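You operate a simulated robot arm through the tools that you are given. There is no shell and no other tool. Be economical: measure what you need, move in short steps, check, and stop when the job is done.

Carry out the task below with a simulated robot arm. There is one attempt and no reset: what you move stays moved.

TASK
Fetch the black bearing and set it on the grey cover. Then set the cradle stop to 90 mm. Then put the green block on top of the steel spool.
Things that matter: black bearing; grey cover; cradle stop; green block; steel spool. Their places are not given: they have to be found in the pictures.

It is judged by the outcome, as a careful person would: the job done as asked, and still so three seconds after it is handed in. It fails if anything else is knocked over, pushed out of place, dropped, spilled or broken.

THE ROBOT
A 7-joint arm with a two-finger parallel gripper, fixed in place. Base frame: the origin is at the foot of the arm, x ahead of it, y to its left, z up; the work surface is at about z = 0. Lengths are in mm, angles in degrees, forces in N, time in s.
With the tool pointing down near the work surface it reaches from about 240 to 620 mm from the base axis. Its first joint turns from -66.0 to 66.0 degrees. Payload 2.6 kg.
Tool frame: the origin (TCP) lies between the finger pads and is the grasp point; the fingertips stand 30 mm ahead of it; z points along the fingers, y is the line along which they close. The gripper opens to 94 mm. The fingers are 28 mm wide and 10 mm thick; the gripper's body (50 by 96 mm) begins 55 mm behind the TCP.
Orientation is that of the tool frame in the base frame, as a unit quaternion [x, y, z, w]. With the fingers straight down and closing along the base's y, the tool's x points along the base's -x, its y along +y and its z along -z.

THE INTERFACE
- The arm moves only by the tool servo_tool. Its argument "series" is a list of rows, each a list of 7 numbers: the shift along the tool's x, y, z in units of 300 mm (1.0 is 300 mm), then the turn, a rotation vector about the tool's x, y, z in units of 45 degrees (1.0 is 45 degrees), then the finger opening in mm, from 0 to 94. In form: [[tx, ty, tz, ax, ay, az, fingers], ...]. A call has 1 to 8 rows; each row is the pose to reach, as a shift and turn from the pose commanded when the call began, along the tool's axes at that moment. A call with a number of a shift or a turn outside -1 to 1 is refused whole. A row lasts 0.2 s, in which the tool goes at most 50 mm and 8.6 degrees; a call with a longer step from one row to the next is refused whole, and so is a gripper value outside its range. A pose out of reach is approached as far as the arm can. The call stops where the force on the tool passes 40 N (or 10 N more than at its start, if that is more) or the arm is blocked; 0.2 s more then pass. The fingers move at their own pace (about 72 mm/s each) and stop on an object; they squeeze with about 36 N. The grip force told is the motor's: it shows also when the fingers shut on nothing. Time passes only in rows, and 0.2 s behind the last, so rows that repeat a pose let the fingers close. It gives the time, the measured TCP pose, the force on the tool (base axes), the opening and the grip force at its end, in the units of the frame above (readings bear some noise).
- Cameras (640 x 400 px; columns grow to the right, rows downward): "scene" is fixed at [33.5, 440.1, 547.4]; the picture's right is [-0.74, -0.68, 0.00], its down [-0.48, 0.53, -0.70] and it looks along [0.47, -0.51, -0.72] (base axes); focal length 253 px, centre (320, 200). "wrist" rides on the gripper at [-37, 0, -58] in the tool frame; the picture's right is [0.00, -1.00, 0.00], its down [0.97, 0.00, -0.24] and it looks along [0.24, 0.00, 0.97] (tool axes); focal length 218 px, centre (320, 200).
- capture(camera): a new picture of that camera. No time passes.
- point_at(camera, pixels): for up to 12 pixels [column, row] of the newest picture of that camera ("zoom" is the newest enlarged one), the place [x, y, z] in the base frame of the surface seen there, good to about 2 mm. No time passes.
- close_up(camera, box): a new picture of the part [left, top, right, bottom] of that camera's present view, enlarged. No time passes.
- finish_job(): hands the job in; it is judged then, once.

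Work in short steps. Measure before you move; look again where a grasp or a placing could have gone wrong, and mend it. You have 80 turns and 38 pictures in all, the two below and enlarged ones among them. Open the gripper and draw the arm clear of the work before you hand the job in, unless the task says otherwise; then end with one line.

The tools are called as a command line: name --pt "numbers of a row" for each row, then --argument value for the rest, lists and objects as JSON in quotes. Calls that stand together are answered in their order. servo_tool: Moves the arm, as the interface text tells. Its arguments: {"type":"object","properties":{"series":{"type":"array","items":{"type":"array","items":{"type":"number"}}}},"required":["series"]} The other tools are called the same way: capture (camera) takes a picture; point_at (camera, pixels) gives the place of the surface under pixels of a picture; close_up (camera, box) takes an enlarged picture of a part of a camera's view; finish_job () hands the job in.

At the start:

```text
clock: 0.0
tool_pos: [313.0, 159.6, 339.4]
ee_rot: [0.0, 1.0, 0.0, 0.0]
wrist_force: [0.5, -0.1, 0.6]
finger_gap: 94.0
gripper_force: 0.1
```

scene: 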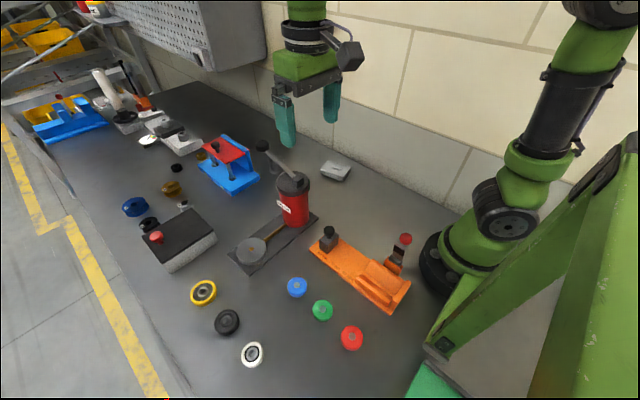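
wrist: 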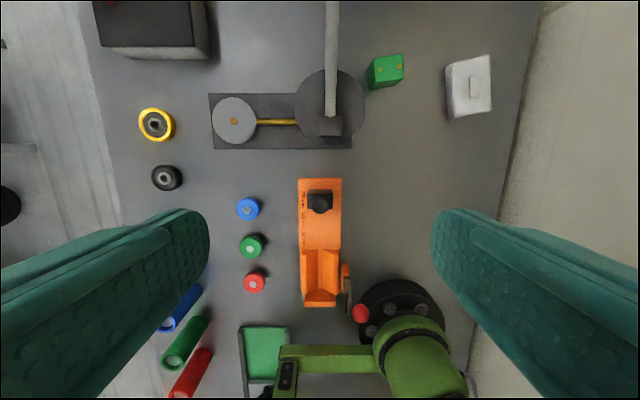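

The scene shows bearings (yellow, black, white), an orange cradle, and a device with a red cylinder. I take enlarged views to identify the parts.

close_up --camera "scene" --box '[200, 160, 440, 370]'

close_up --camera "scene" --box '[20, 60, 260, 270]'

close_up --camera "wrist" --box '[200, 40, 520, 340]'

```text
1.90 times, centred on (320, 265) of scene
```

zoom: 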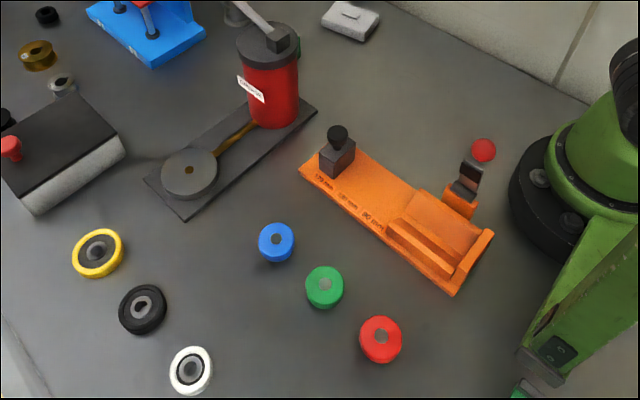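

```text
1.90 times, centred on (140, 165) of scene
```

zoom: 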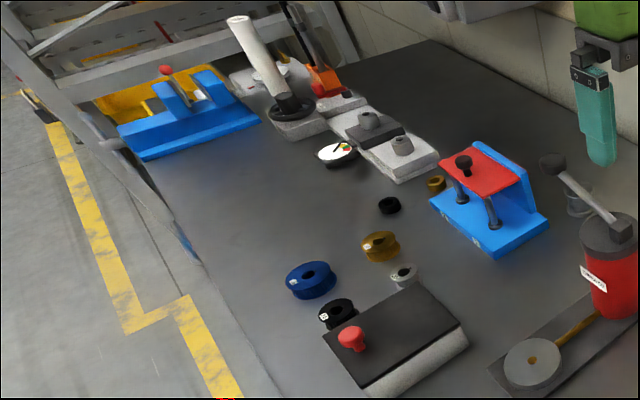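

```text
1.33 times, centred on (360, 190) of wrist
```

zoom: 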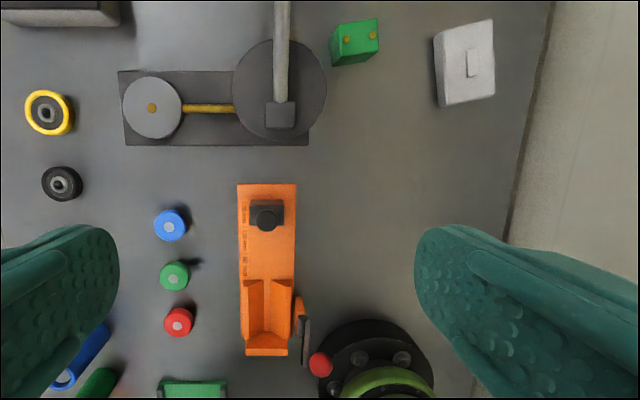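

close_up --camera "scene" --box '[110, 130, 230, 280]'

point_at --camera "scene" --pixels '[[227, 322], [217, 322], [237, 320], [335, 168], [335, 178], [183, 204], [172, 187], [150, 225], [135, 207], [156, 237], [180, 225], [253, 250]]'

point_at --camera "wrist" --pixels '[[167, 178], [153, 178], [182, 178], [379, 70], [398, 70], [468, 85], [450, 67], [488, 60], [490, 108], [452, 118], [320, 200], [345, 285]]'

```text
2.67 times, centred on (170, 205) of scene
```

zoom: 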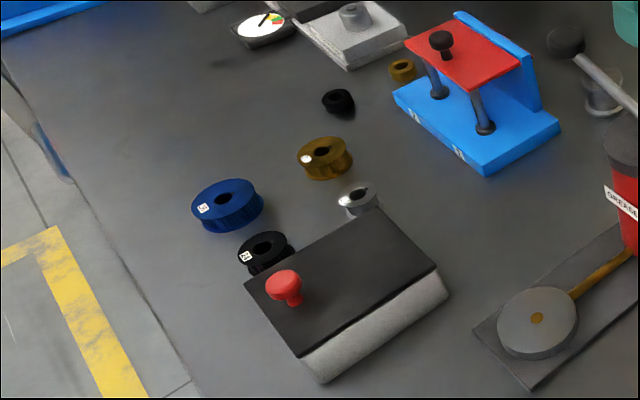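

```text
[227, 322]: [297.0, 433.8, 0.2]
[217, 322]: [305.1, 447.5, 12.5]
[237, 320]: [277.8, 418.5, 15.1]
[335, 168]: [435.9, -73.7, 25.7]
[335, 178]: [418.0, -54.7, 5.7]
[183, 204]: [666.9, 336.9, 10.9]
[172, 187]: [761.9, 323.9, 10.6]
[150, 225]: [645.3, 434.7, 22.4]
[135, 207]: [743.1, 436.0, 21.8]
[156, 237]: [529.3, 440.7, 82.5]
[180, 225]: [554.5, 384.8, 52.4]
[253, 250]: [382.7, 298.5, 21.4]
```

```text
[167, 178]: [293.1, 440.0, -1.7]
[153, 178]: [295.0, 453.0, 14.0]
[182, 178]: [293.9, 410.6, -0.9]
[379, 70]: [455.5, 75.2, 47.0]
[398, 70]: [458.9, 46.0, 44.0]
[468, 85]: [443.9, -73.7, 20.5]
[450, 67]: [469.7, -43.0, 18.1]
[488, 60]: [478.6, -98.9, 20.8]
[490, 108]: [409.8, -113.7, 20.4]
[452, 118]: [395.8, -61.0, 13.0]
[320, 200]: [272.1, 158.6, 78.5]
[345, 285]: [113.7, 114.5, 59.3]
```

close_up --camera "scene" --box '[230, 120, 370, 210]'

point_at --camera "scene" --pixels '[[262, 146], [293, 178], [272, 168], [270, 162], [277, 162], [279, 172], [330, 232], [328, 243], [404, 238], [390, 258], [398, 246], [346, 262]]'

```text
4.44 times, centred on (300, 165) of scene
```

zoom: 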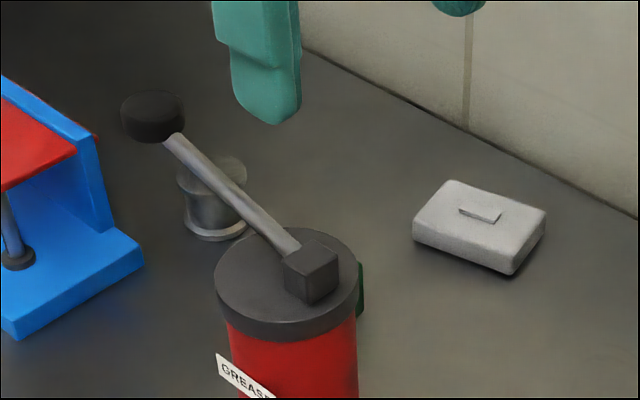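

```text
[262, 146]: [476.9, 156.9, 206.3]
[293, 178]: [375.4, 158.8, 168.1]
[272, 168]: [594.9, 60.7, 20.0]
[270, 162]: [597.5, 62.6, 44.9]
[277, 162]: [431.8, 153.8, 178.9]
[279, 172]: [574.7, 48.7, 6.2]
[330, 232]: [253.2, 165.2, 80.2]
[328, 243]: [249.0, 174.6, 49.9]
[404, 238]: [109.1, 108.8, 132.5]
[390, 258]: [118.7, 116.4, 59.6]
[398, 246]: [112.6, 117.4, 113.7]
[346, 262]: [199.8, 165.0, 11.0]
```

The grey cover is at about (437,-77), steel spool about (590,55), green block about (455,62), black bearing about (293,437), stop about (250,167). First go above the bearing.

servo_tool --pt "0.01 0.13 0.05 0 0 0 94" --pt "0.02 0.26 0.1 0 0 0 94" --pt "0.03 0.39 0.17 0 0 0 94" --pt "0.04 0.52 0.24 0 0 0 94" --pt "0.05 0.65 0.31 0 0 0 94" --pt "0.06 0.78 0.38 0 0 0 94" --pt "0.067 0.88 0.43 0 0 0 94" --pt "0.067 0.92 0.465 0 0 0 94"

capture --camera "wrist"

close_up --camera "scene" --box '[300, 220, 430, 320]'

```text
clock: 1.8
tool_pos: [294.9, 436.3, 200.3]
ee_rot: [0.0, 1.0, 0.0, 0.0]
wrist_force: [0.8, -0.1, 0.3]
finger_gap: 94.2
gripper_force: 0.0
```

```text
30 pictures are left
```

wrist: 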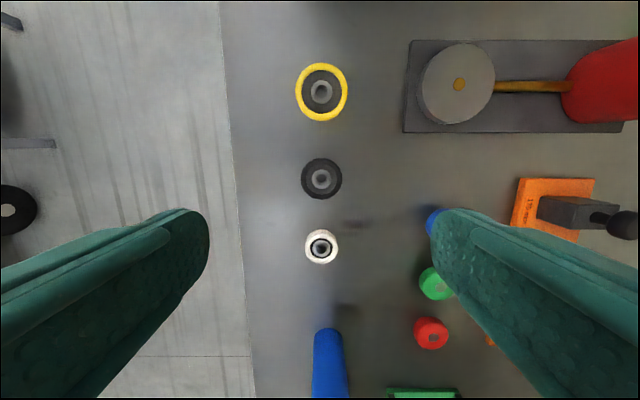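

```text
4.00 times, centred on (365, 270) of scene
```

zoom: 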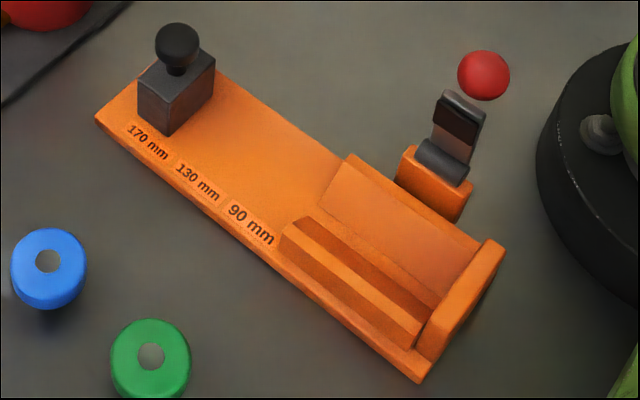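

point_at --camera "wrist" --pixels '[[307, 178], [336, 178], [322, 163], [322, 194], [303, 178], [340, 178], [322, 178], [321, 235], [322, 120]]'

point_at --camera "zoom" --pixels '[[148, 130], [196, 182], [251, 225], [176, 45], [170, 85], [160, 130], [210, 62], [150, 75], [170, 132], [230, 100], [440, 370], [495, 250]]'

```text
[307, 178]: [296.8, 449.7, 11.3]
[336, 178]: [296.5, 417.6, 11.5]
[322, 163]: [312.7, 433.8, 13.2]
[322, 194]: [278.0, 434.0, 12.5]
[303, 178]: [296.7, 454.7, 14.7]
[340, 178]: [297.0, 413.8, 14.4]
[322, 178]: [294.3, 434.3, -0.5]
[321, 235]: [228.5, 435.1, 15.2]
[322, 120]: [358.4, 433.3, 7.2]
```

```text
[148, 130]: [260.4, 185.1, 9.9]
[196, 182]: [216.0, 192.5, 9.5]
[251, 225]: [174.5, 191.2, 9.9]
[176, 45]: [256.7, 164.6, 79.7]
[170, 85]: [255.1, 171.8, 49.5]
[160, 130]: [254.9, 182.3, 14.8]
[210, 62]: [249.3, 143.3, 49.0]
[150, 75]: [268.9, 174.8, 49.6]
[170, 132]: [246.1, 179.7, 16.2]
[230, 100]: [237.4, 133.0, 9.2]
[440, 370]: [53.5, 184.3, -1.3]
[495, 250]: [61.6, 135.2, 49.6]
```

Bearing centre is (296,434), OD ≈43, top ≈14. Descend with fingertips ~4 mm above the bench and close.

servo_tool --pt "-0.003 -0.007 0.15 0 0 0 94" --pt "-0.003 -0.007 0.3 0 0 0 80" --pt "-0.003 -0.007 0.43 0 0 0 70" --pt "-0.003 -0.007 0.52 0 0 0 64" --pt "-0.003 -0.007 0.554 0 0 0 60" --pt "-0.003 -0.007 0.554 0 0 0 20" --pt "-0.003 -0.007 0.554 0 0 0 20" --pt "-0.003 -0.007 0.554 0 0 0 20"

```text
clock: 3.6
tool_pos: [294.8, 434.9, 32.4]
ee_rot: [0.0, 1.0, 0.0, 0.0]
wrist_force: [-0.2, -0.2, -0.5]
finger_gap: 45.4
gripper_force: 35.6
```

Gripped at 45 mm. Lift high and go over to the grey cover.

servo_tool --pt "0 0 -0.1 0 0 0 20" --pt "0 0 -0.25 0 0 0 20" --pt "0 0 -0.41 0 0 0 20" --pt "0 0 -0.57 0 0 0 20" --pt "0 0 -0.73 0 0 0 20" --pt "0 0 -0.89 0 0 0 20" --pt "0 -0.1 -0.98 0 0 0 20" --pt "0 -0.25 -1.0 0 0 0 20"

servo_tool --pt "-0.05 -0.14 0 0 0 0 20" --pt "-0.11 -0.28 0 0 0 0 20" --pt "-0.17 -0.42 0 0 0 0 20" --pt "-0.23 -0.56 0 0 0 0 20" --pt "-0.29 -0.7 0 0 0 0 20" --pt "-0.35 -0.84 0 0 0 0 20" --pt "-0.41 -0.98 0 0 0 0 20" --pt "-0.41 -0.98 0 0 0 0 20"

servo_tool --pt "-0.03 -0.14 0.05 0 0 0 20" --pt "-0.04 -0.28 0.1 0 0 0 20" --pt "-0.04 -0.36 0.2 0 0 0 20" --pt "-0.04 -0.36 0.33 0 0 0 20" --pt "-0.04 -0.36 0.33 0 0 0 20"

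capture --camera "wrist"

capture --camera "scene"

```text
clock: 5.4
tool_pos: [293.6, 360.3, 333.2]
ee_rot: [-0.001, 1.0, -0.001, 0.0]
wrist_force: [0.6, 0.1, -0.9]
finger_gap: 45.7
gripper_force: 36.2
```

```text
clock: 7.2
tool_pos: [416.0, 64.3, 334.5]
ee_rot: [0.0, 1.0, 0.0, 0.001]
wrist_force: [-0.5, -0.4, -1.6]
finger_gap: 45.8
gripper_force: 36.3
```

```text
clock: 8.4
tool_pos: [429.9, -43.4, 235.9]
ee_rot: [0.0, 1.0, 0.0, 0.0]
wrist_force: [0.0, -0.6, -0.2]
finger_gap: 45.7
gripper_force: 36.0
```

```text
28 pictures are left
```

wrist: 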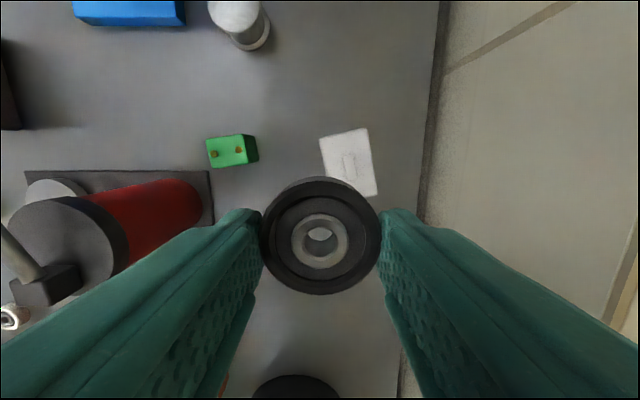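

```text
27 pictures are left
```

scene: 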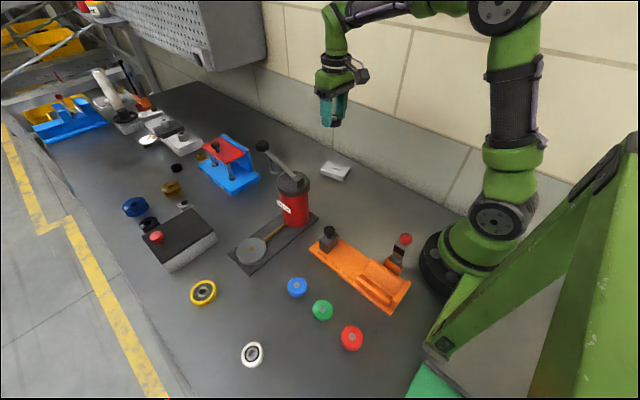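

point_at --camera "wrist" --pixels '[[322, 140], [364, 131], [374, 193], [348, 166], [335, 150], [360, 180], [343, 155], [352, 172], [430, 170], [228, 145], [239, 150], [213, 154]]'

close_up --camera "wrist" --box '[180, 0, 440, 210]'

```text
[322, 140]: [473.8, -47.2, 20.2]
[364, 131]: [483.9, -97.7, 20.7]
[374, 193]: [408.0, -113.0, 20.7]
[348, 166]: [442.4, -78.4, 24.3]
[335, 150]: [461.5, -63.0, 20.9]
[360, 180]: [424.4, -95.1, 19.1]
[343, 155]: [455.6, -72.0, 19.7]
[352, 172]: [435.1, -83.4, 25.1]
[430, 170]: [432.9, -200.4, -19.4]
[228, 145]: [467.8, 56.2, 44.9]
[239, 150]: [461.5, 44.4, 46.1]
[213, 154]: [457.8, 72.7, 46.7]
```

```text
1.90 times, centred on (310, 105) of wrist
```

zoom: 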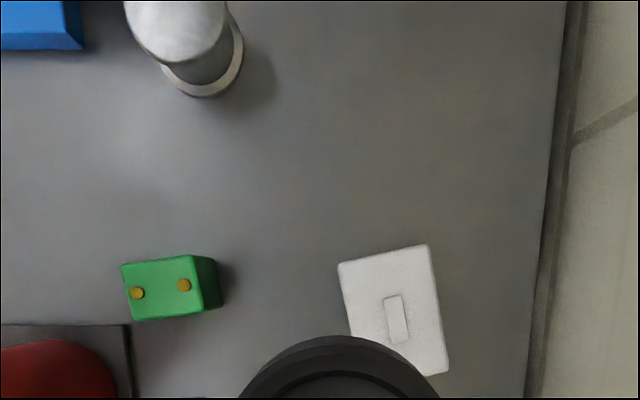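

Cover centre ≈(441,-80), ridge top ≈25. Go above it and descend to just over contact.

servo_tool --pt "-0.037 -0.122 0.05 0 0 0 20" --pt "-0.037 -0.122 0.2 0 0 0 20" --pt "-0.037 -0.122 0.35 0 0 0 20" --pt "-0.037 -0.122 0.48 0 0 0 20" --pt "-0.037 -0.122 0.56 0 0 0 20" --pt "-0.037 -0.122 0.575 0 0 0 20" --pt "-0.037 -0.122 0.58 0 0 0 20" --pt "-0.037 -0.122 0.58 0 0 0 20"

close_up --camera "scene" --box '[280, 120, 400, 195]'

capture --camera "wrist"

```text
clock: 10.2
tool_pos: [441.9, -80.0, 61.0]
ee_rot: [0.0, 1.0, 0.0, 0.0]
wrist_force: [1.3, 0.8, -1.1]
finger_gap: 45.4
gripper_force: 36.5
```

```text
5.33 times, centred on (340, 158) of scene
```

zoom: 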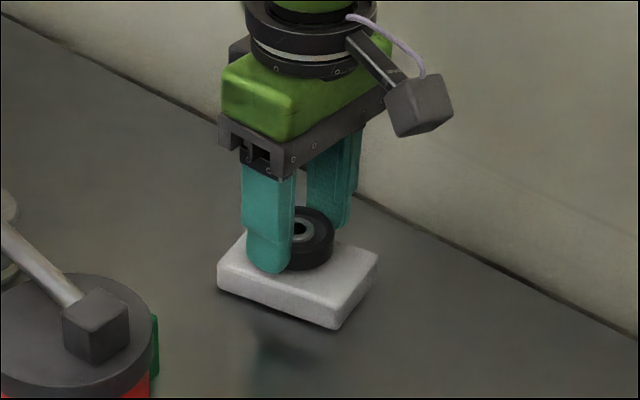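

```text
24 pictures are left
```

wrist: 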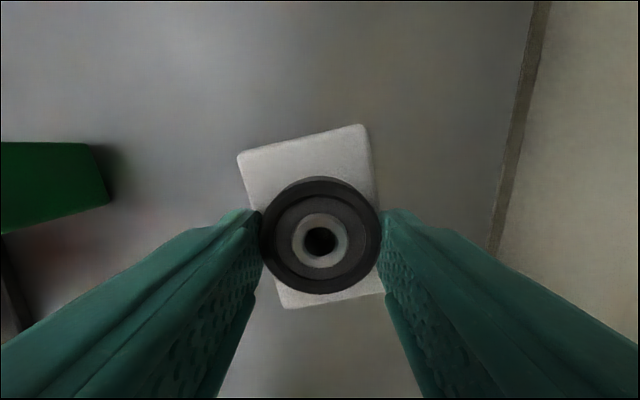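

Centred over the cover; lower gently until contact.

servo_tool --pt "0 0 0.005 0 0 0 20" --pt "0 0 0.008 0 0 0 20" --pt "0 0 0.01 0 0 0 20" --pt "0 0 0.01 0 0 0 20"

```text
clock: 11.2
tool_pos: [441.3, -79.4, 58.1]
ee_rot: [0.0, 1.0, 0.001, 0.001]
wrist_force: [-0.1, -0.6, -1.1]
finger_gap: 45.4
gripper_force: 35.3
```

servo_tool --pt "0 0 0.003 0 0 0 20" --pt "0 0 0.003 0 0 0 20"

```text
clock: 11.8
tool_pos: [440.7, -79.4, 56.9]
ee_rot: [0.0, 1.0, 0.0, 0.0]
wrist_force: [-1.5, -0.5, -1.2]
finger_gap: 45.7
gripper_force: 36.0
```

servo_tool --pt "0 0 0.003 0 0 0 20" --pt "0 0 0.006 0 0 0 20" --pt "0 0 0.006 0 0 0 20"

```text
clock: 12.6
tool_pos: [440.8, -79.8, 55.9]
ee_rot: [-0.001, 1.0, 0.0, 0.0]
wrist_force: [-0.1, -0.7, -0.9]
finger_gap: 45.8
gripper_force: 36.3
```

servo_tool --pt "0 0 0.003 0 0 0 20" --pt "0 0 0.003 0 0 0 20"

close_up --camera "scene" --box '[310, 145, 370, 185]'

```text
clock: 13.2
tool_pos: [440.1, -79.7, 54.7]
ee_rot: [0.0, 1.0, 0.0, 0.001]
wrist_force: [-1.7, 0.5, 6.9]
finger_gap: 45.2
gripper_force: 36.3
```

```text
10.00 times, centred on (340, 165) of scene
```

zoom: 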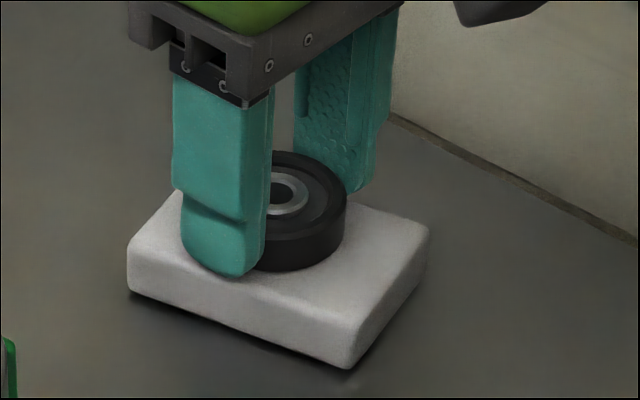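

Contact at 6.9 N. Open and rise.

servo_tool --pt "0 0 0 0 0 0 60" --pt "0 0 0 0 0 0 70" --pt "0 0 -0.05 0 0 0 70" --pt "0 0 -0.2 0 0 0 80" --pt "0 0 -0.36 0 0 0 94" --pt "0 0 -0.52 0 0 0 94" --pt "0 0 -0.68 0 0 0 94" --pt "0 0 -0.84 0 0 0 94"

close_up --camera "scene" --box '[310, 145, 370, 185]'

```text
clock: 15.0
tool_pos: [441.5, -79.7, 306.9]
ee_rot: [0.0, 1.0, 0.0, 0.0]
wrist_force: [0.8, -0.2, 0.9]
finger_gap: 94.1
gripper_force: 0.0
```

```text
10.00 times, centred on (340, 165) of scene
```

zoom: 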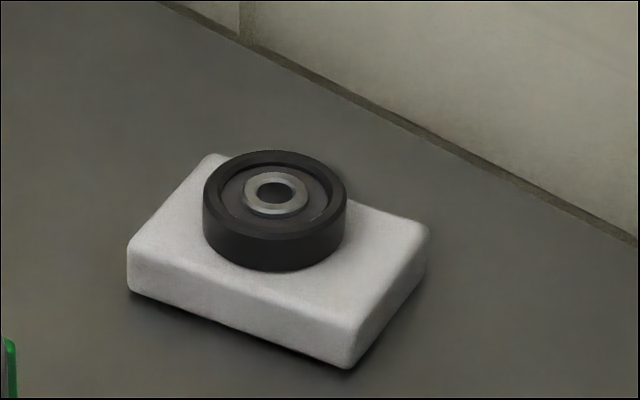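

Bearing sits level on the cover. Now move over the cradle stop to look.

servo_tool --pt "0.09 0.115 0 0 0 0 94" --pt "0.18 0.23 0 0 0 0 94" --pt "0.27 0.346 0 0 0 0 94" --pt "0.36 0.462 0 0 0 0 94" --pt "0.45 0.577 0 0 0 0 94" --pt "0.54 0.693 0.04 0 0 0 94" --pt "0.637 0.8 0.1 0 0 0 94" --pt "0.637 0.817 0.25 0 0 0 94"

capture --camera "wrist"

```text
clock: 16.8
tool_pos: [250.1, 166.2, 230.6]
ee_rot: [0.0, 1.0, 0.001, 0.002]
wrist_force: [-0.4, -0.6, -0.1]
finger_gap: 93.7
gripper_force: 0.0
```

```text
21 pictures are left
```

wrist: 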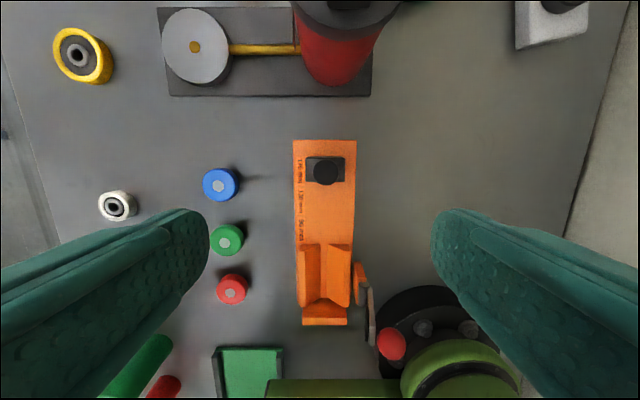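

close_up --camera "wrist" --box '[270, 130, 390, 330]'

close_up --camera "scene" --box '[305, 222, 385, 282]'

```text
2.00 times, centred on (330, 230) of wrist
```

zoom: 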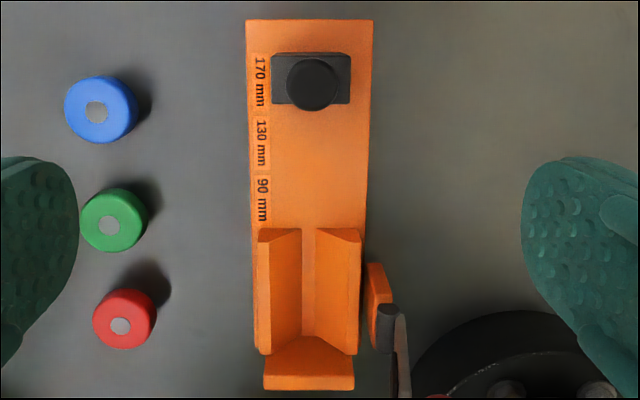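

```text
6.67 times, centred on (345, 252) of scene
```

zoom: 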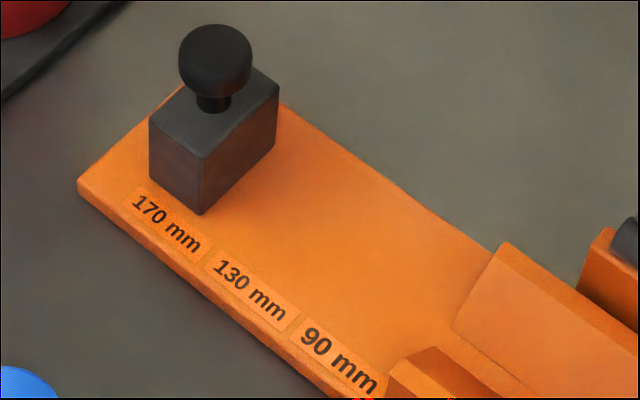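

point_at --camera "zoom" --pixels '[[137, 197], [196, 250], [217, 266], [283, 316], [304, 332], [374, 388], [152, 177], [200, 210], [274, 148], [203, 160], [152, 122], [276, 88]]'

point_at --camera "wrist" --pixels '[[308, 160], [308, 182], [344, 160], [343, 178], [326, 172], [325, 245], [327, 300], [325, 318], [300, 319], [310, 245], [326, 306], [326, 325]]'

```text
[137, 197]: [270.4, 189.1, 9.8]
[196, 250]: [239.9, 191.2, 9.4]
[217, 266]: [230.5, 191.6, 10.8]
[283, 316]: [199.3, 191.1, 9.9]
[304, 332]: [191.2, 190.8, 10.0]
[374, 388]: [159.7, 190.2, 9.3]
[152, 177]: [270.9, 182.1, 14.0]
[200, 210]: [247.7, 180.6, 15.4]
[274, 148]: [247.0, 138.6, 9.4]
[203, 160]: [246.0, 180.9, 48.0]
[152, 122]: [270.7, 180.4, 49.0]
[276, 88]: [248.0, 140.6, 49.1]
```

```text
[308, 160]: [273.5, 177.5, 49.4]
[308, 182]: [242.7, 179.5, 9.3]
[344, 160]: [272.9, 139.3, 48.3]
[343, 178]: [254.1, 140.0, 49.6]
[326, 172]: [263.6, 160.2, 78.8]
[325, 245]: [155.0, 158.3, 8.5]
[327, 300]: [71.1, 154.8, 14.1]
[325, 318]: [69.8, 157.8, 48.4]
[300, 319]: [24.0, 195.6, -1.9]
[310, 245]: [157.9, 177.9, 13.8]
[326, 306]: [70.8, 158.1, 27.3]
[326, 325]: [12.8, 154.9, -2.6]
```

Labels centre at x≈255/215/175; the stop block spans x 247–271 (centre 259.5), end wall inner face ≈72, so 90 mm means near face ≈163 / centre ≈175. I grasp the block along y with a slight +x offset and slide.

servo_tool --pt "-0.051 -0.021 0.15 0 0 0 94" --pt "-0.051 -0.021 0.3 0 0 0 94" --pt "-0.051 -0.021 0.45 0 0 0 94" --pt "-0.051 -0.021 0.57 0 0 0 80" --pt "-0.051 -0.021 0.619 0 0 0 60" --pt "-0.051 -0.021 0.619 0 0 0 30" --pt "-0.051 -0.021 0.619 0 0 0 30" --pt "-0.051 -0.021 0.619 0 0 0 30"

close_up --camera "scene" --box '[285, 202, 405, 292]'

```text
clock: 18.6
tool_pos: [265.7, 159.5, 45.4]
ee_rot: [0.0, 1.0, 0.0, 0.0]
wrist_force: [-0.4, 7.9, -11.9]
finger_gap: 48.2
gripper_force: 45.4
```

```text
4.44 times, centred on (345, 247) of scene
```

zoom: 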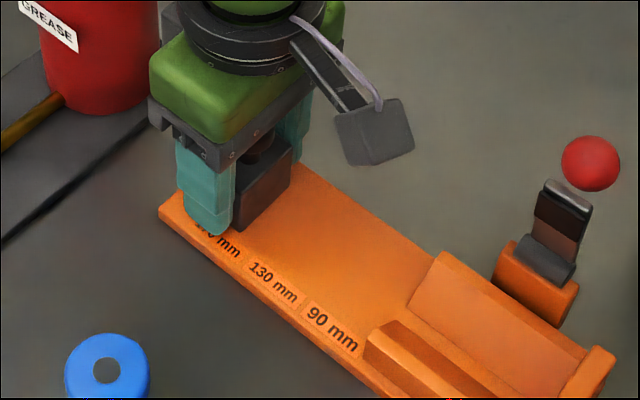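

servo_tool --pt "0 0 0 0 0 0 30" --pt "0 0 0 0 0 0 30"

```text
clock: 19.2
tool_pos: [264.6, 160.3, 45.7]
ee_rot: [0.0, 1.0, -0.001, 0.0]
wrist_force: [0.4, 13.5, -20.9]
finger_gap: 48.1
gripper_force: 45.5
```

Gripped at 48 mm with some side load. Try a small 4 mm slide toward the wall.

servo_tool --pt "0.007 0 0 0 0 0 30" --pt "0.013 0 0 0 0 0 30" --pt "0.013 0 0 0 0 0 30"

close_up --camera "scene" --box '[285, 202, 405, 292]'

```text
clock: 20.0
tool_pos: [259.2, 159.8, 46.4]
ee_rot: [-0.001, 1.0, 0.0, -0.002]
wrist_force: [1.4, 2.3, -2.3]
finger_gap: 48.1
gripper_force: 44.8
stopped in row 3: the force on the tool passed its limit (the readings are from after the stop); the commanded pose is now the measured one
```

```text
4.44 times, centred on (345, 247) of scene
```

zoom: 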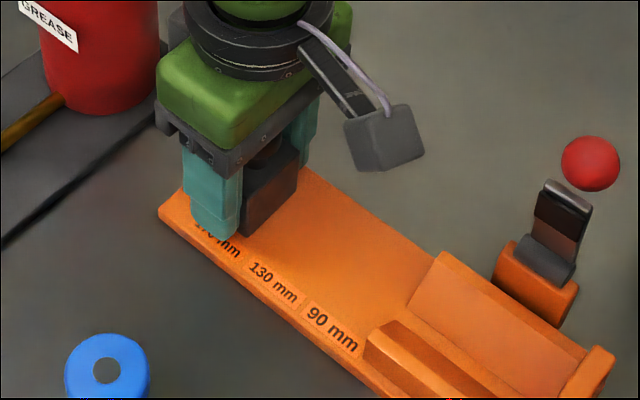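

The block moved along and the forces relaxed. Continue sliding slowly.

servo_tool --pt "0.01 0 0 0 0 0 30" --pt "0.025 0 0 0 0 0 30" --pt "0.045 0 0 0 0 0 30" --pt "0.065 0 0 0 0 0 30" --pt "0.065 0 0 0 0 0 30"

```text
clock: 21.2
tool_pos: [241.6, 160.3, 45.4]
ee_rot: [-0.002, 1.0, 0.0, 0.0]
wrist_force: [1.0, 8.7, -21.8]
finger_gap: 48.3
gripper_force: 44.6
```

servo_tool --pt "0.01 0.001 0.003 0 0 0 30" --pt "0.03 0.001 0.003 0 0 0 30" --pt "0.05 0.001 0.003 0 0 0 30" --pt "0.07 0.001 0.003 0 0 0 30" --pt "0.07 0.001 0.003 0 0 0 30"

close_up --camera "scene" --box '[285, 202, 405, 292]'

```text
clock: 22.4
tool_pos: [219.4, 161.2, 44.8]
ee_rot: [-0.001, 1.0, 0.0, 0.0]
wrist_force: [1.5, -14.2, 34.8]
finger_gap: 48.2
gripper_force: 45.0
```

```text
4.44 times, centred on (345, 247) of scene
```

zoom: 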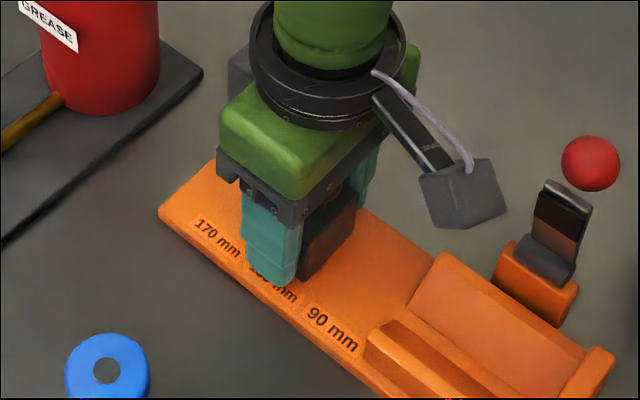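

servo_tool --pt "0.0 -0.001 -0.002 0 0 0 30" --pt "0.02 -0.001 -0.002 0 0 0 30" --pt "0.04 -0.001 -0.002 0 0 0 30" --pt "0.06 -0.001 -0.002 0 0 0 30" --pt "0.08 -0.001 -0.002 0 0 0 30" --pt "0.08 -0.001 -0.002 0 0 0 30"

close_up --camera "scene" --box '[305, 212, 405, 302]'

```text
clock: 23.8
tool_pos: [194.6, 159.2, 45.4]
ee_rot: [-0.002, 1.0, 0.0, -0.002]
wrist_force: [1.4, 9.0, -26.9]
finger_gap: 48.2
gripper_force: 45.0
```

```text
4.44 times, centred on (355, 257) of scene
```

zoom: 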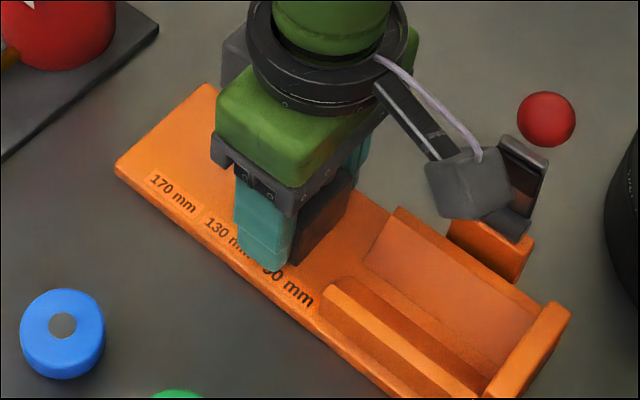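

point_at --camera "zoom" --pixels '[[430, 190], [455, 215], [470, 185], [505, 205], [510, 150], [545, 120], [330, 225], [308, 255], [340, 290], [325, 300], [320, 240], [300, 250]]'

```text
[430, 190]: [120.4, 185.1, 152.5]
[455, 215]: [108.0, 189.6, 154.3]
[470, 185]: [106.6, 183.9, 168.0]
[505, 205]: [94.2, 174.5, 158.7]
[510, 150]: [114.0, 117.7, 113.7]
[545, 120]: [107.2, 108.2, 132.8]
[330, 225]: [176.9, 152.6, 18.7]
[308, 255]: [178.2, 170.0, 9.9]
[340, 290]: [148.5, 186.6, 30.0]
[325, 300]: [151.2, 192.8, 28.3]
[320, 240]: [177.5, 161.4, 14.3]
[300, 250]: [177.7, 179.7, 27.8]
```

Near face now x≈177.3. Slide ~14 mm more to about 163.5, with small correction for the vertical load.

servo_tool --pt "0.0 0.0005 0.0015 0 0 0 30" --pt "0.015 0.0005 0.0015 0 0 0 30" --pt "0.03 0.0005 0.0015 0 0 0 30" --pt "0.045 0.0005 0.0015 0 0 0 30" --pt "0.045 0.0005 0.0015 0 0 0 30"

close_up --camera "scene" --box '[315, 222, 415, 317]'

```text
clock: 25.0
tool_pos: [182.0, 161.2, 44.9]
ee_rot: [-0.002, 1.0, 0.0, -0.001]
wrist_force: [-0.3, 14.7, -36.2]
finger_gap: 48.0
gripper_force: 45.0
```

```text
4.21 times, centred on (365, 270) of scene
```

zoom: 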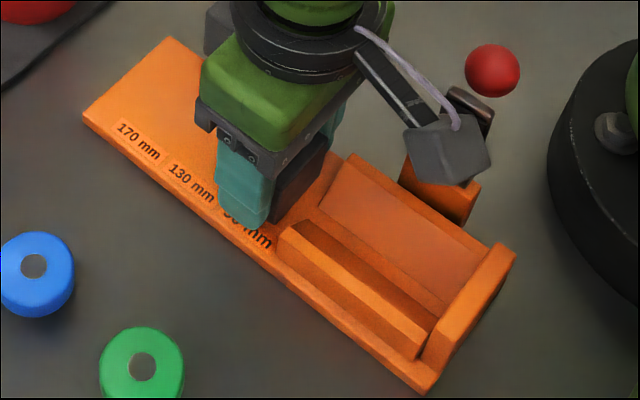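

point_at --camera "zoom" --pixels '[[300, 190], [310, 185], [295, 200], [440, 320], [450, 310], [460, 300], [470, 290], [435, 328], [285, 190], [320, 165]]'

servo_tool --pt "0 0 0 0 0 0 50" --pt "0 0 0 0 0 0 70" --pt "0 0 0 0 0 0 80" --pt "0 0 -0.15 0 0 0 94" --pt "-0.05 0 -0.3 0 0 0 94" --pt "-0.15 0 -0.4 0 0 0 94" --pt "-0.25 0 -0.5 0 0 0 94"

close_up --camera "scene" --box '[315, 222, 415, 317]'

```text
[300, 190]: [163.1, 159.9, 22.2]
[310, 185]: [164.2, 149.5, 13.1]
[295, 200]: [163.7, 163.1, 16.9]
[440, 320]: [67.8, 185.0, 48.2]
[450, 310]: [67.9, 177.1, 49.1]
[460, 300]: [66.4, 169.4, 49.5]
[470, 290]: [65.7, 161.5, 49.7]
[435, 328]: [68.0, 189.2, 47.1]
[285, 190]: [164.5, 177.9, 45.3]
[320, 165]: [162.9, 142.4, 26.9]
```

```text
clock: 26.6
tool_pos: [257.4, 160.4, 195.0]
ee_rot: [-0.001, 1.0, 0.001, -0.002]
wrist_force: [-0.9, 0.0, 0.7]
finger_gap: 94.0
gripper_force: 0.1
```

```text
4.21 times, centred on (365, 270) of scene
```

zoom: 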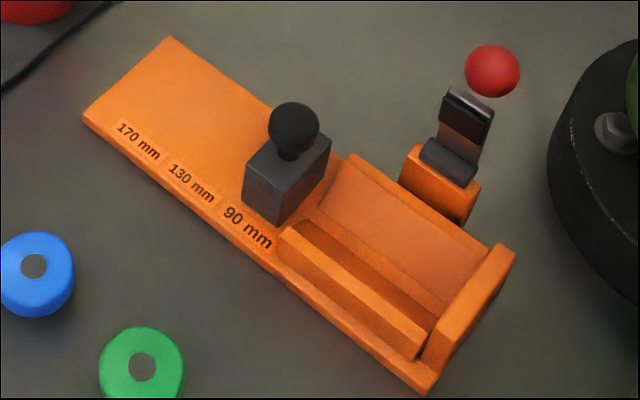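

close_up --camera "wrist" --box '[250, 140, 410, 380]'

close_up --camera "wrist" --box '[280, 270, 380, 340]'

```text
1.67 times, centred on (330, 260) of wrist
```

zoom: 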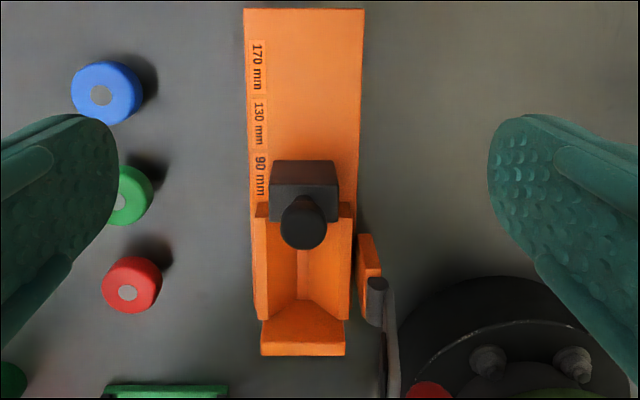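

```text
5.71 times, centred on (330, 305) of wrist
```

zoom: 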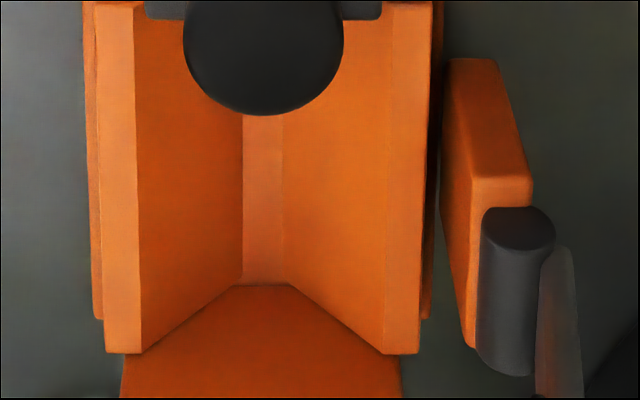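

point_at --camera "zoom" --pixels '[[264, 300], [264, 320], [220, 330], [310, 330], [264, 345], [264, 365], [200, 350], [330, 350], [264, 385], [264, 270], [118, 335], [400, 335]]'

close_up --camera "scene" --box '[310, 225, 390, 285]'

```text
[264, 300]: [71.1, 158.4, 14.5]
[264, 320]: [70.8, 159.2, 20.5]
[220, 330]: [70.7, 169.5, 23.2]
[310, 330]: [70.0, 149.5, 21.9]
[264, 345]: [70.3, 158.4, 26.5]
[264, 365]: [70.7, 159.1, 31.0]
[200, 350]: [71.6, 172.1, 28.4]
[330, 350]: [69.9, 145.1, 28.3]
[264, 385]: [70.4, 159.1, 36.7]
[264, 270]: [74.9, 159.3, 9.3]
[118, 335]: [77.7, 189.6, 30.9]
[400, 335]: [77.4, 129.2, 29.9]
```

```text
6.67 times, centred on (350, 255) of scene
```

zoom: 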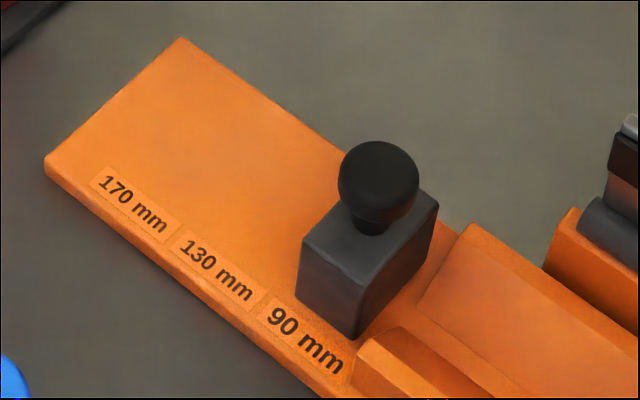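

point_at --camera "zoom" --pixels '[[370, 320], [390, 280], [410, 260], [380, 300], [430, 215], [358, 335], [362, 285], [302, 250], [302, 300], [370, 345], [420, 318], [352, 378]]'

point_at --camera "wrist" --pixels '[[315, 237], [330, 237], [345, 237], [315, 240], [330, 239], [314, 253], [345, 253], [330, 243], [296, 262], [349, 263], [296, 285], [346, 270]]'

```text
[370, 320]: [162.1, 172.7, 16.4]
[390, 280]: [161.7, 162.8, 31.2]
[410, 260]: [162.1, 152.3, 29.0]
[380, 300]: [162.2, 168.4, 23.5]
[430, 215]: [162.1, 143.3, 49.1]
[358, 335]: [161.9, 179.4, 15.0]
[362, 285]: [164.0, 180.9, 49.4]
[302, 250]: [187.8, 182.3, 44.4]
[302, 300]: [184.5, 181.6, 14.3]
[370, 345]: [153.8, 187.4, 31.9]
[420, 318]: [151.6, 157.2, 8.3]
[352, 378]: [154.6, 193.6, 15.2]
```

```text
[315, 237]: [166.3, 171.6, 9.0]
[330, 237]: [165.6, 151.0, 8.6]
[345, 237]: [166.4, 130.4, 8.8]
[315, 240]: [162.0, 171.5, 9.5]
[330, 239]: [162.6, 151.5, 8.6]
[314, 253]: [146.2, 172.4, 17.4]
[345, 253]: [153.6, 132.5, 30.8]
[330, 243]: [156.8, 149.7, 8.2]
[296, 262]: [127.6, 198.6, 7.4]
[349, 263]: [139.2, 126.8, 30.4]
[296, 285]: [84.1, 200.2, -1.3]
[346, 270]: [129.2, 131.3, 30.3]
```

close_up --camera "scene" --box '[335, 245, 415, 315]'

```text
5.71 times, centred on (375, 280) of scene
```

zoom: 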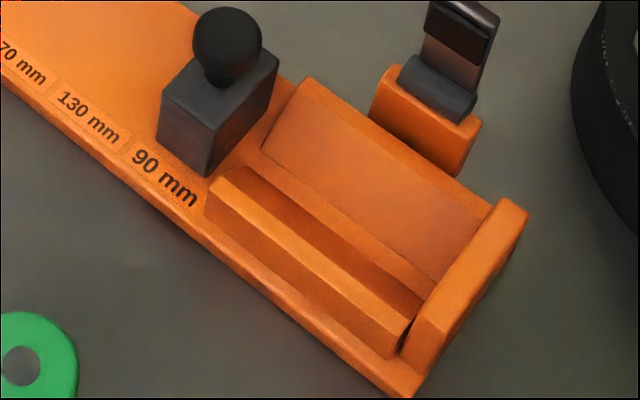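

point_at --camera "zoom" --pixels '[[420, 312], [440, 285], [460, 260], [480, 232], [490, 215], [404, 345], [230, 130], [245, 110], [220, 150], [131, 152], [200, 205], [138, 163]]'

```text
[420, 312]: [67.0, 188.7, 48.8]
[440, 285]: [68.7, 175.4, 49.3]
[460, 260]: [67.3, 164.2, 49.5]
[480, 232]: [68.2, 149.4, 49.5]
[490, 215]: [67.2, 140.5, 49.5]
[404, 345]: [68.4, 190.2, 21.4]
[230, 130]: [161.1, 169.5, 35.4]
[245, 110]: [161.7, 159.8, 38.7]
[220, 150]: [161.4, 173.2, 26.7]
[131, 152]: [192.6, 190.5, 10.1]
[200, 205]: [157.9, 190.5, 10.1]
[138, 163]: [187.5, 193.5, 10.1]
```

Near face at ≈161.5, ~90–91 mm from the wall and centred on the 90 mm label: accepted. Now rise and go over to view the green block and steel spool.

servo_tool --pt "0 0 -0.16 0 0 0 94" --pt "0 0 -0.32 0 0 0 94" --pt "-0.05 -0.05 -0.45 0 0 0 94" --pt "-0.2 -0.1 -0.45 0 0 0 94" --pt "-0.35 -0.16 -0.45 0 0 0 94" --pt "-0.5 -0.22 -0.45 0 0 0 94" --pt "-0.64 -0.29 -0.45 0 0 0 94" --pt "-0.777 -0.383 -0.45 0 0 0 94"

capture --camera "wrist"

```text
clock: 28.4
tool_pos: [490.7, 46.6, 329.4]
ee_rot: [-0.002, 1.0, -0.001, -0.001]
wrist_force: [-0.1, 0.1, -0.7]
finger_gap: 94.1
gripper_force: 0.1
```

```text
8 pictures are left
```

wrist: 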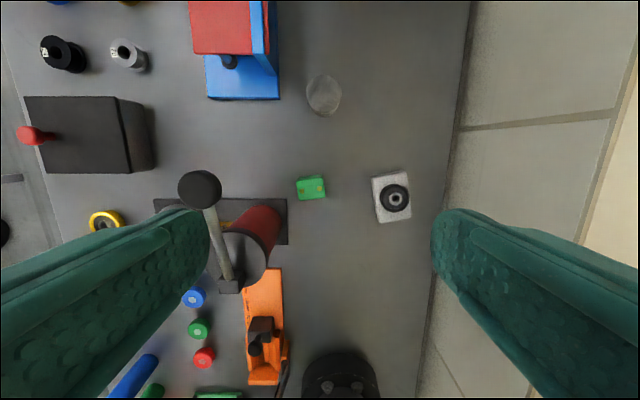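

close_up --camera "wrist" --box '[20, 0, 360, 212]'

point_at --camera "wrist" --pixels '[[324, 80], [324, 108], [309, 95], [339, 95], [324, 95], [128, 52], [270, 95], [278, 70], [299, 185], [322, 180], [325, 194], [302, 197]]'

```text
1.88 times, centred on (190, 106) of wrist
```

zoom: 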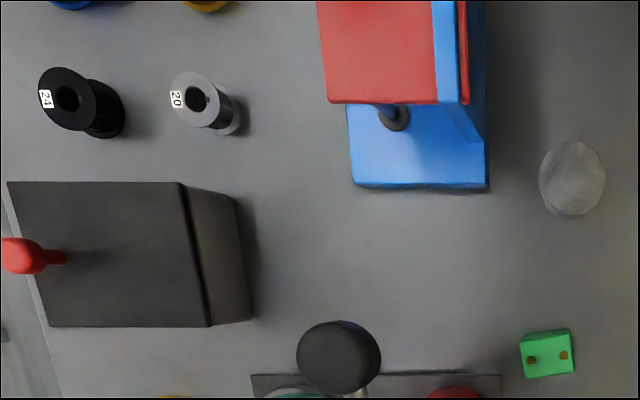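

```text
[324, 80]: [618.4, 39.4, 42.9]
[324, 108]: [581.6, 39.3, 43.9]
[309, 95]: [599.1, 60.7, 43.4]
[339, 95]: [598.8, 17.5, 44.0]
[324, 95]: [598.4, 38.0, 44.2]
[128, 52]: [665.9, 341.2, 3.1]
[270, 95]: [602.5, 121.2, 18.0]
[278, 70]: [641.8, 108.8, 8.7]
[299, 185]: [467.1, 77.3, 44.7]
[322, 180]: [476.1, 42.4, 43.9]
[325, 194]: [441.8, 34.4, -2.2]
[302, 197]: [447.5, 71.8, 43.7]
```

The near flat-topped spool at ≈(600,39), top z≈44, is the steel one within reach. Measure the block's corners.

point_at --camera "zoom" --pixels '[[522, 344], [530, 342], [566, 333], [568, 345], [572, 369], [560, 373], [529, 375], [524, 360], [547, 355], [550, 335], [545, 375], [571, 350]]'

point_at --camera "wrist" --pixels '[[324, 77], [324, 112], [306, 95], [342, 95], [313, 83], [335, 107], [324, 115], [285, 95], [278, 90], [276, 20], [262, 20], [250, 20]]'

```text
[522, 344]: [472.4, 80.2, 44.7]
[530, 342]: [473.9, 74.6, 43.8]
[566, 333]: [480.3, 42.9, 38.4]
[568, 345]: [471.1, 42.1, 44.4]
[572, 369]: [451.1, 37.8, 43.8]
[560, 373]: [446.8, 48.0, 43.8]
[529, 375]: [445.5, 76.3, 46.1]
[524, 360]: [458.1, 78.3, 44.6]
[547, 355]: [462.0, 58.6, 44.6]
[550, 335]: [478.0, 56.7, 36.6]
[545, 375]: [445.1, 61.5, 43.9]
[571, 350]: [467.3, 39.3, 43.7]
```

```text
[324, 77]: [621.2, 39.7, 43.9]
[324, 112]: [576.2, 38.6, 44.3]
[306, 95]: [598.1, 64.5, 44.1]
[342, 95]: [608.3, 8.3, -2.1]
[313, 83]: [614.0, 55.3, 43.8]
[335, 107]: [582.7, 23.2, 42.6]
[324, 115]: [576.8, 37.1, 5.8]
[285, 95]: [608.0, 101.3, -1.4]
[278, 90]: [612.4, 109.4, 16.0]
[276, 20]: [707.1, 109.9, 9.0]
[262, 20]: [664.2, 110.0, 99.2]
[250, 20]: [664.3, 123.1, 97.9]
```

Block top: centre ≈(461,59), ~27×40 mm, yawed ≈+8.5°. Rotate the tool to match and descend over it.

servo_tool --pt "0.05 0.02 0.1 0 0 -0.1 94" --pt "0.099 0.041 0.24 0 0 -0.19 80" --pt "0.099 0.041 0.39 0 0 -0.19 72" --pt "0.099 0.041 0.54 0 0 -0.19 72" --pt "0.099 0.041 0.69 0 0 -0.19 72" --pt "0.099 0.041 0.77 0 0 -0.19 72" --pt "0.099 0.041 0.77 0 0 -0.19 72"

capture --camera "wrist"

```text
clock: 30.0
tool_pos: [460.7, 58.3, 98.2]
ee_rot: [-0.076, 0.997, 0.001, -0.001]
wrist_force: [0.5, 0.0, 0.1]
finger_gap: 71.9
gripper_force: 0.0
```

```text
6 pictures are left
```

wrist: 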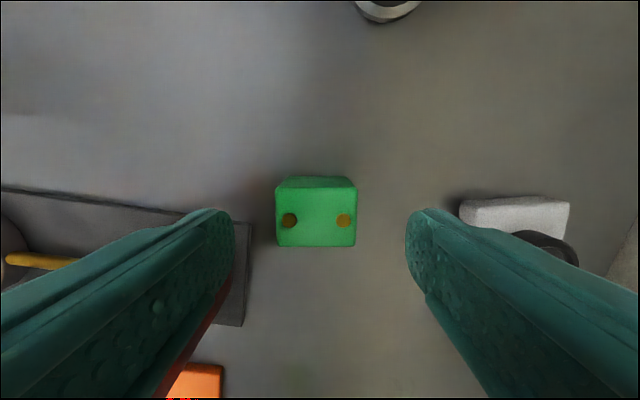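

point_at --camera "wrist" --pixels '[[245, 228], [240, 318], [246, 260], [278, 215], [355, 215], [316, 190], [316, 244]]'

```text
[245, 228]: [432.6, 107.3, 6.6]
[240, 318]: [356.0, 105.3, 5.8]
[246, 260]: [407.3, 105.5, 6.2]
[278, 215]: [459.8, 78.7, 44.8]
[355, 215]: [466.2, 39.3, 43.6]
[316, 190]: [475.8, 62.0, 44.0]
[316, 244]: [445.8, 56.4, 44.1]
```

Clear of the plate. Descend and grip.

servo_tool --pt "0 0.003 0.08 0 0 0 64" --pt "0 0.003 0.16 0 0 0 60" --pt "0 0.003 0.205 0 0 0 60" --pt "0 0.003 0.205 0 0 0 20" --pt "0 0.003 0.205 0 0 0 20" --pt "0 0.003 0.205 0 0 0 20"

```text
clock: 31.4
tool_pos: [461.8, 60.5, 38.3]
ee_rot: [-0.076, 0.997, 0.0, -0.001]
wrist_force: [0.4, -0.7, 1.0]
finger_gap: 47.4
gripper_force: 36.2
```

Gripped. Lift to ~140 and go over the spool.

servo_tool --pt "0 0 -0.1 0 0 0 20" --pt "0 0 -0.24 0 0 0 20" --pt "0 0 -0.34 0 0 0 20" --pt "-0.12 -0.04 -0.34 0 0 0 20" --pt "-0.24 -0.08 -0.34 0 0 0 20" --pt "-0.36 -0.12 -0.34 0 0 0 20" --pt "-0.441 -0.137 -0.34 0 0 0 20" --pt "-0.441 -0.137 -0.34 0 0 0 20"

capture --camera "wrist"

```text
clock: 33.2
tool_pos: [596.5, 38.1, 139.7]
ee_rot: [-0.075, 0.997, -0.001, 0.0]
wrist_force: [-0.2, -0.3, -0.4]
finger_gap: 47.8
gripper_force: 35.5
```

```text
5 pictures are left
```

wrist: 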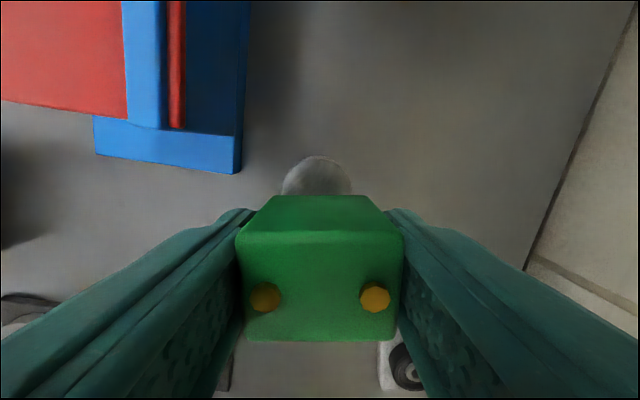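

point_at --camera "wrist" --pixels '[[318, 158], [300, 163], [337, 163], [288, 178], [347, 176], [318, 180], [284, 190], [351, 190]]'

servo_tool --pt "-0.008 0 0.08 0 0 0 20" --pt "-0.008 0 0.14 0 0 0 20" --pt "-0.008 0 0.172 0 0 0 20" --pt "-0.008 0 0.18 0 0 0 20" --pt "-0.008 0 0.18 0 0 0 20"

close_up --camera "scene" --box '[235, 115, 335, 185]'

```text
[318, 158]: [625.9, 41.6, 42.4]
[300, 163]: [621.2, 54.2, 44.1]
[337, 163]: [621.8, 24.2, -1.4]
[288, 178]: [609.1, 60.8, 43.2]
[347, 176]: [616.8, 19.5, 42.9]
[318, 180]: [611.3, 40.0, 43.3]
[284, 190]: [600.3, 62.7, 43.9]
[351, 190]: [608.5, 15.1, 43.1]
```

```text
clock: 34.4
tool_pos: [600.1, 38.4, 85.3]
ee_rot: [-0.076, 0.997, -0.001, -0.001]
wrist_force: [-0.1, -0.4, -1.3]
finger_gap: 47.5
gripper_force: 36.3
```

```text
5.71 times, centred on (285, 150) of scene
```

zoom: 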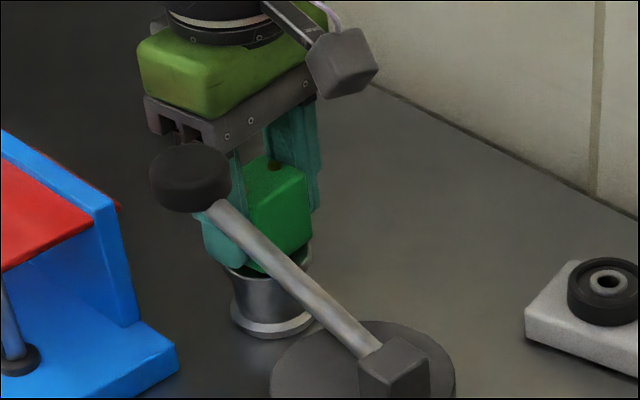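

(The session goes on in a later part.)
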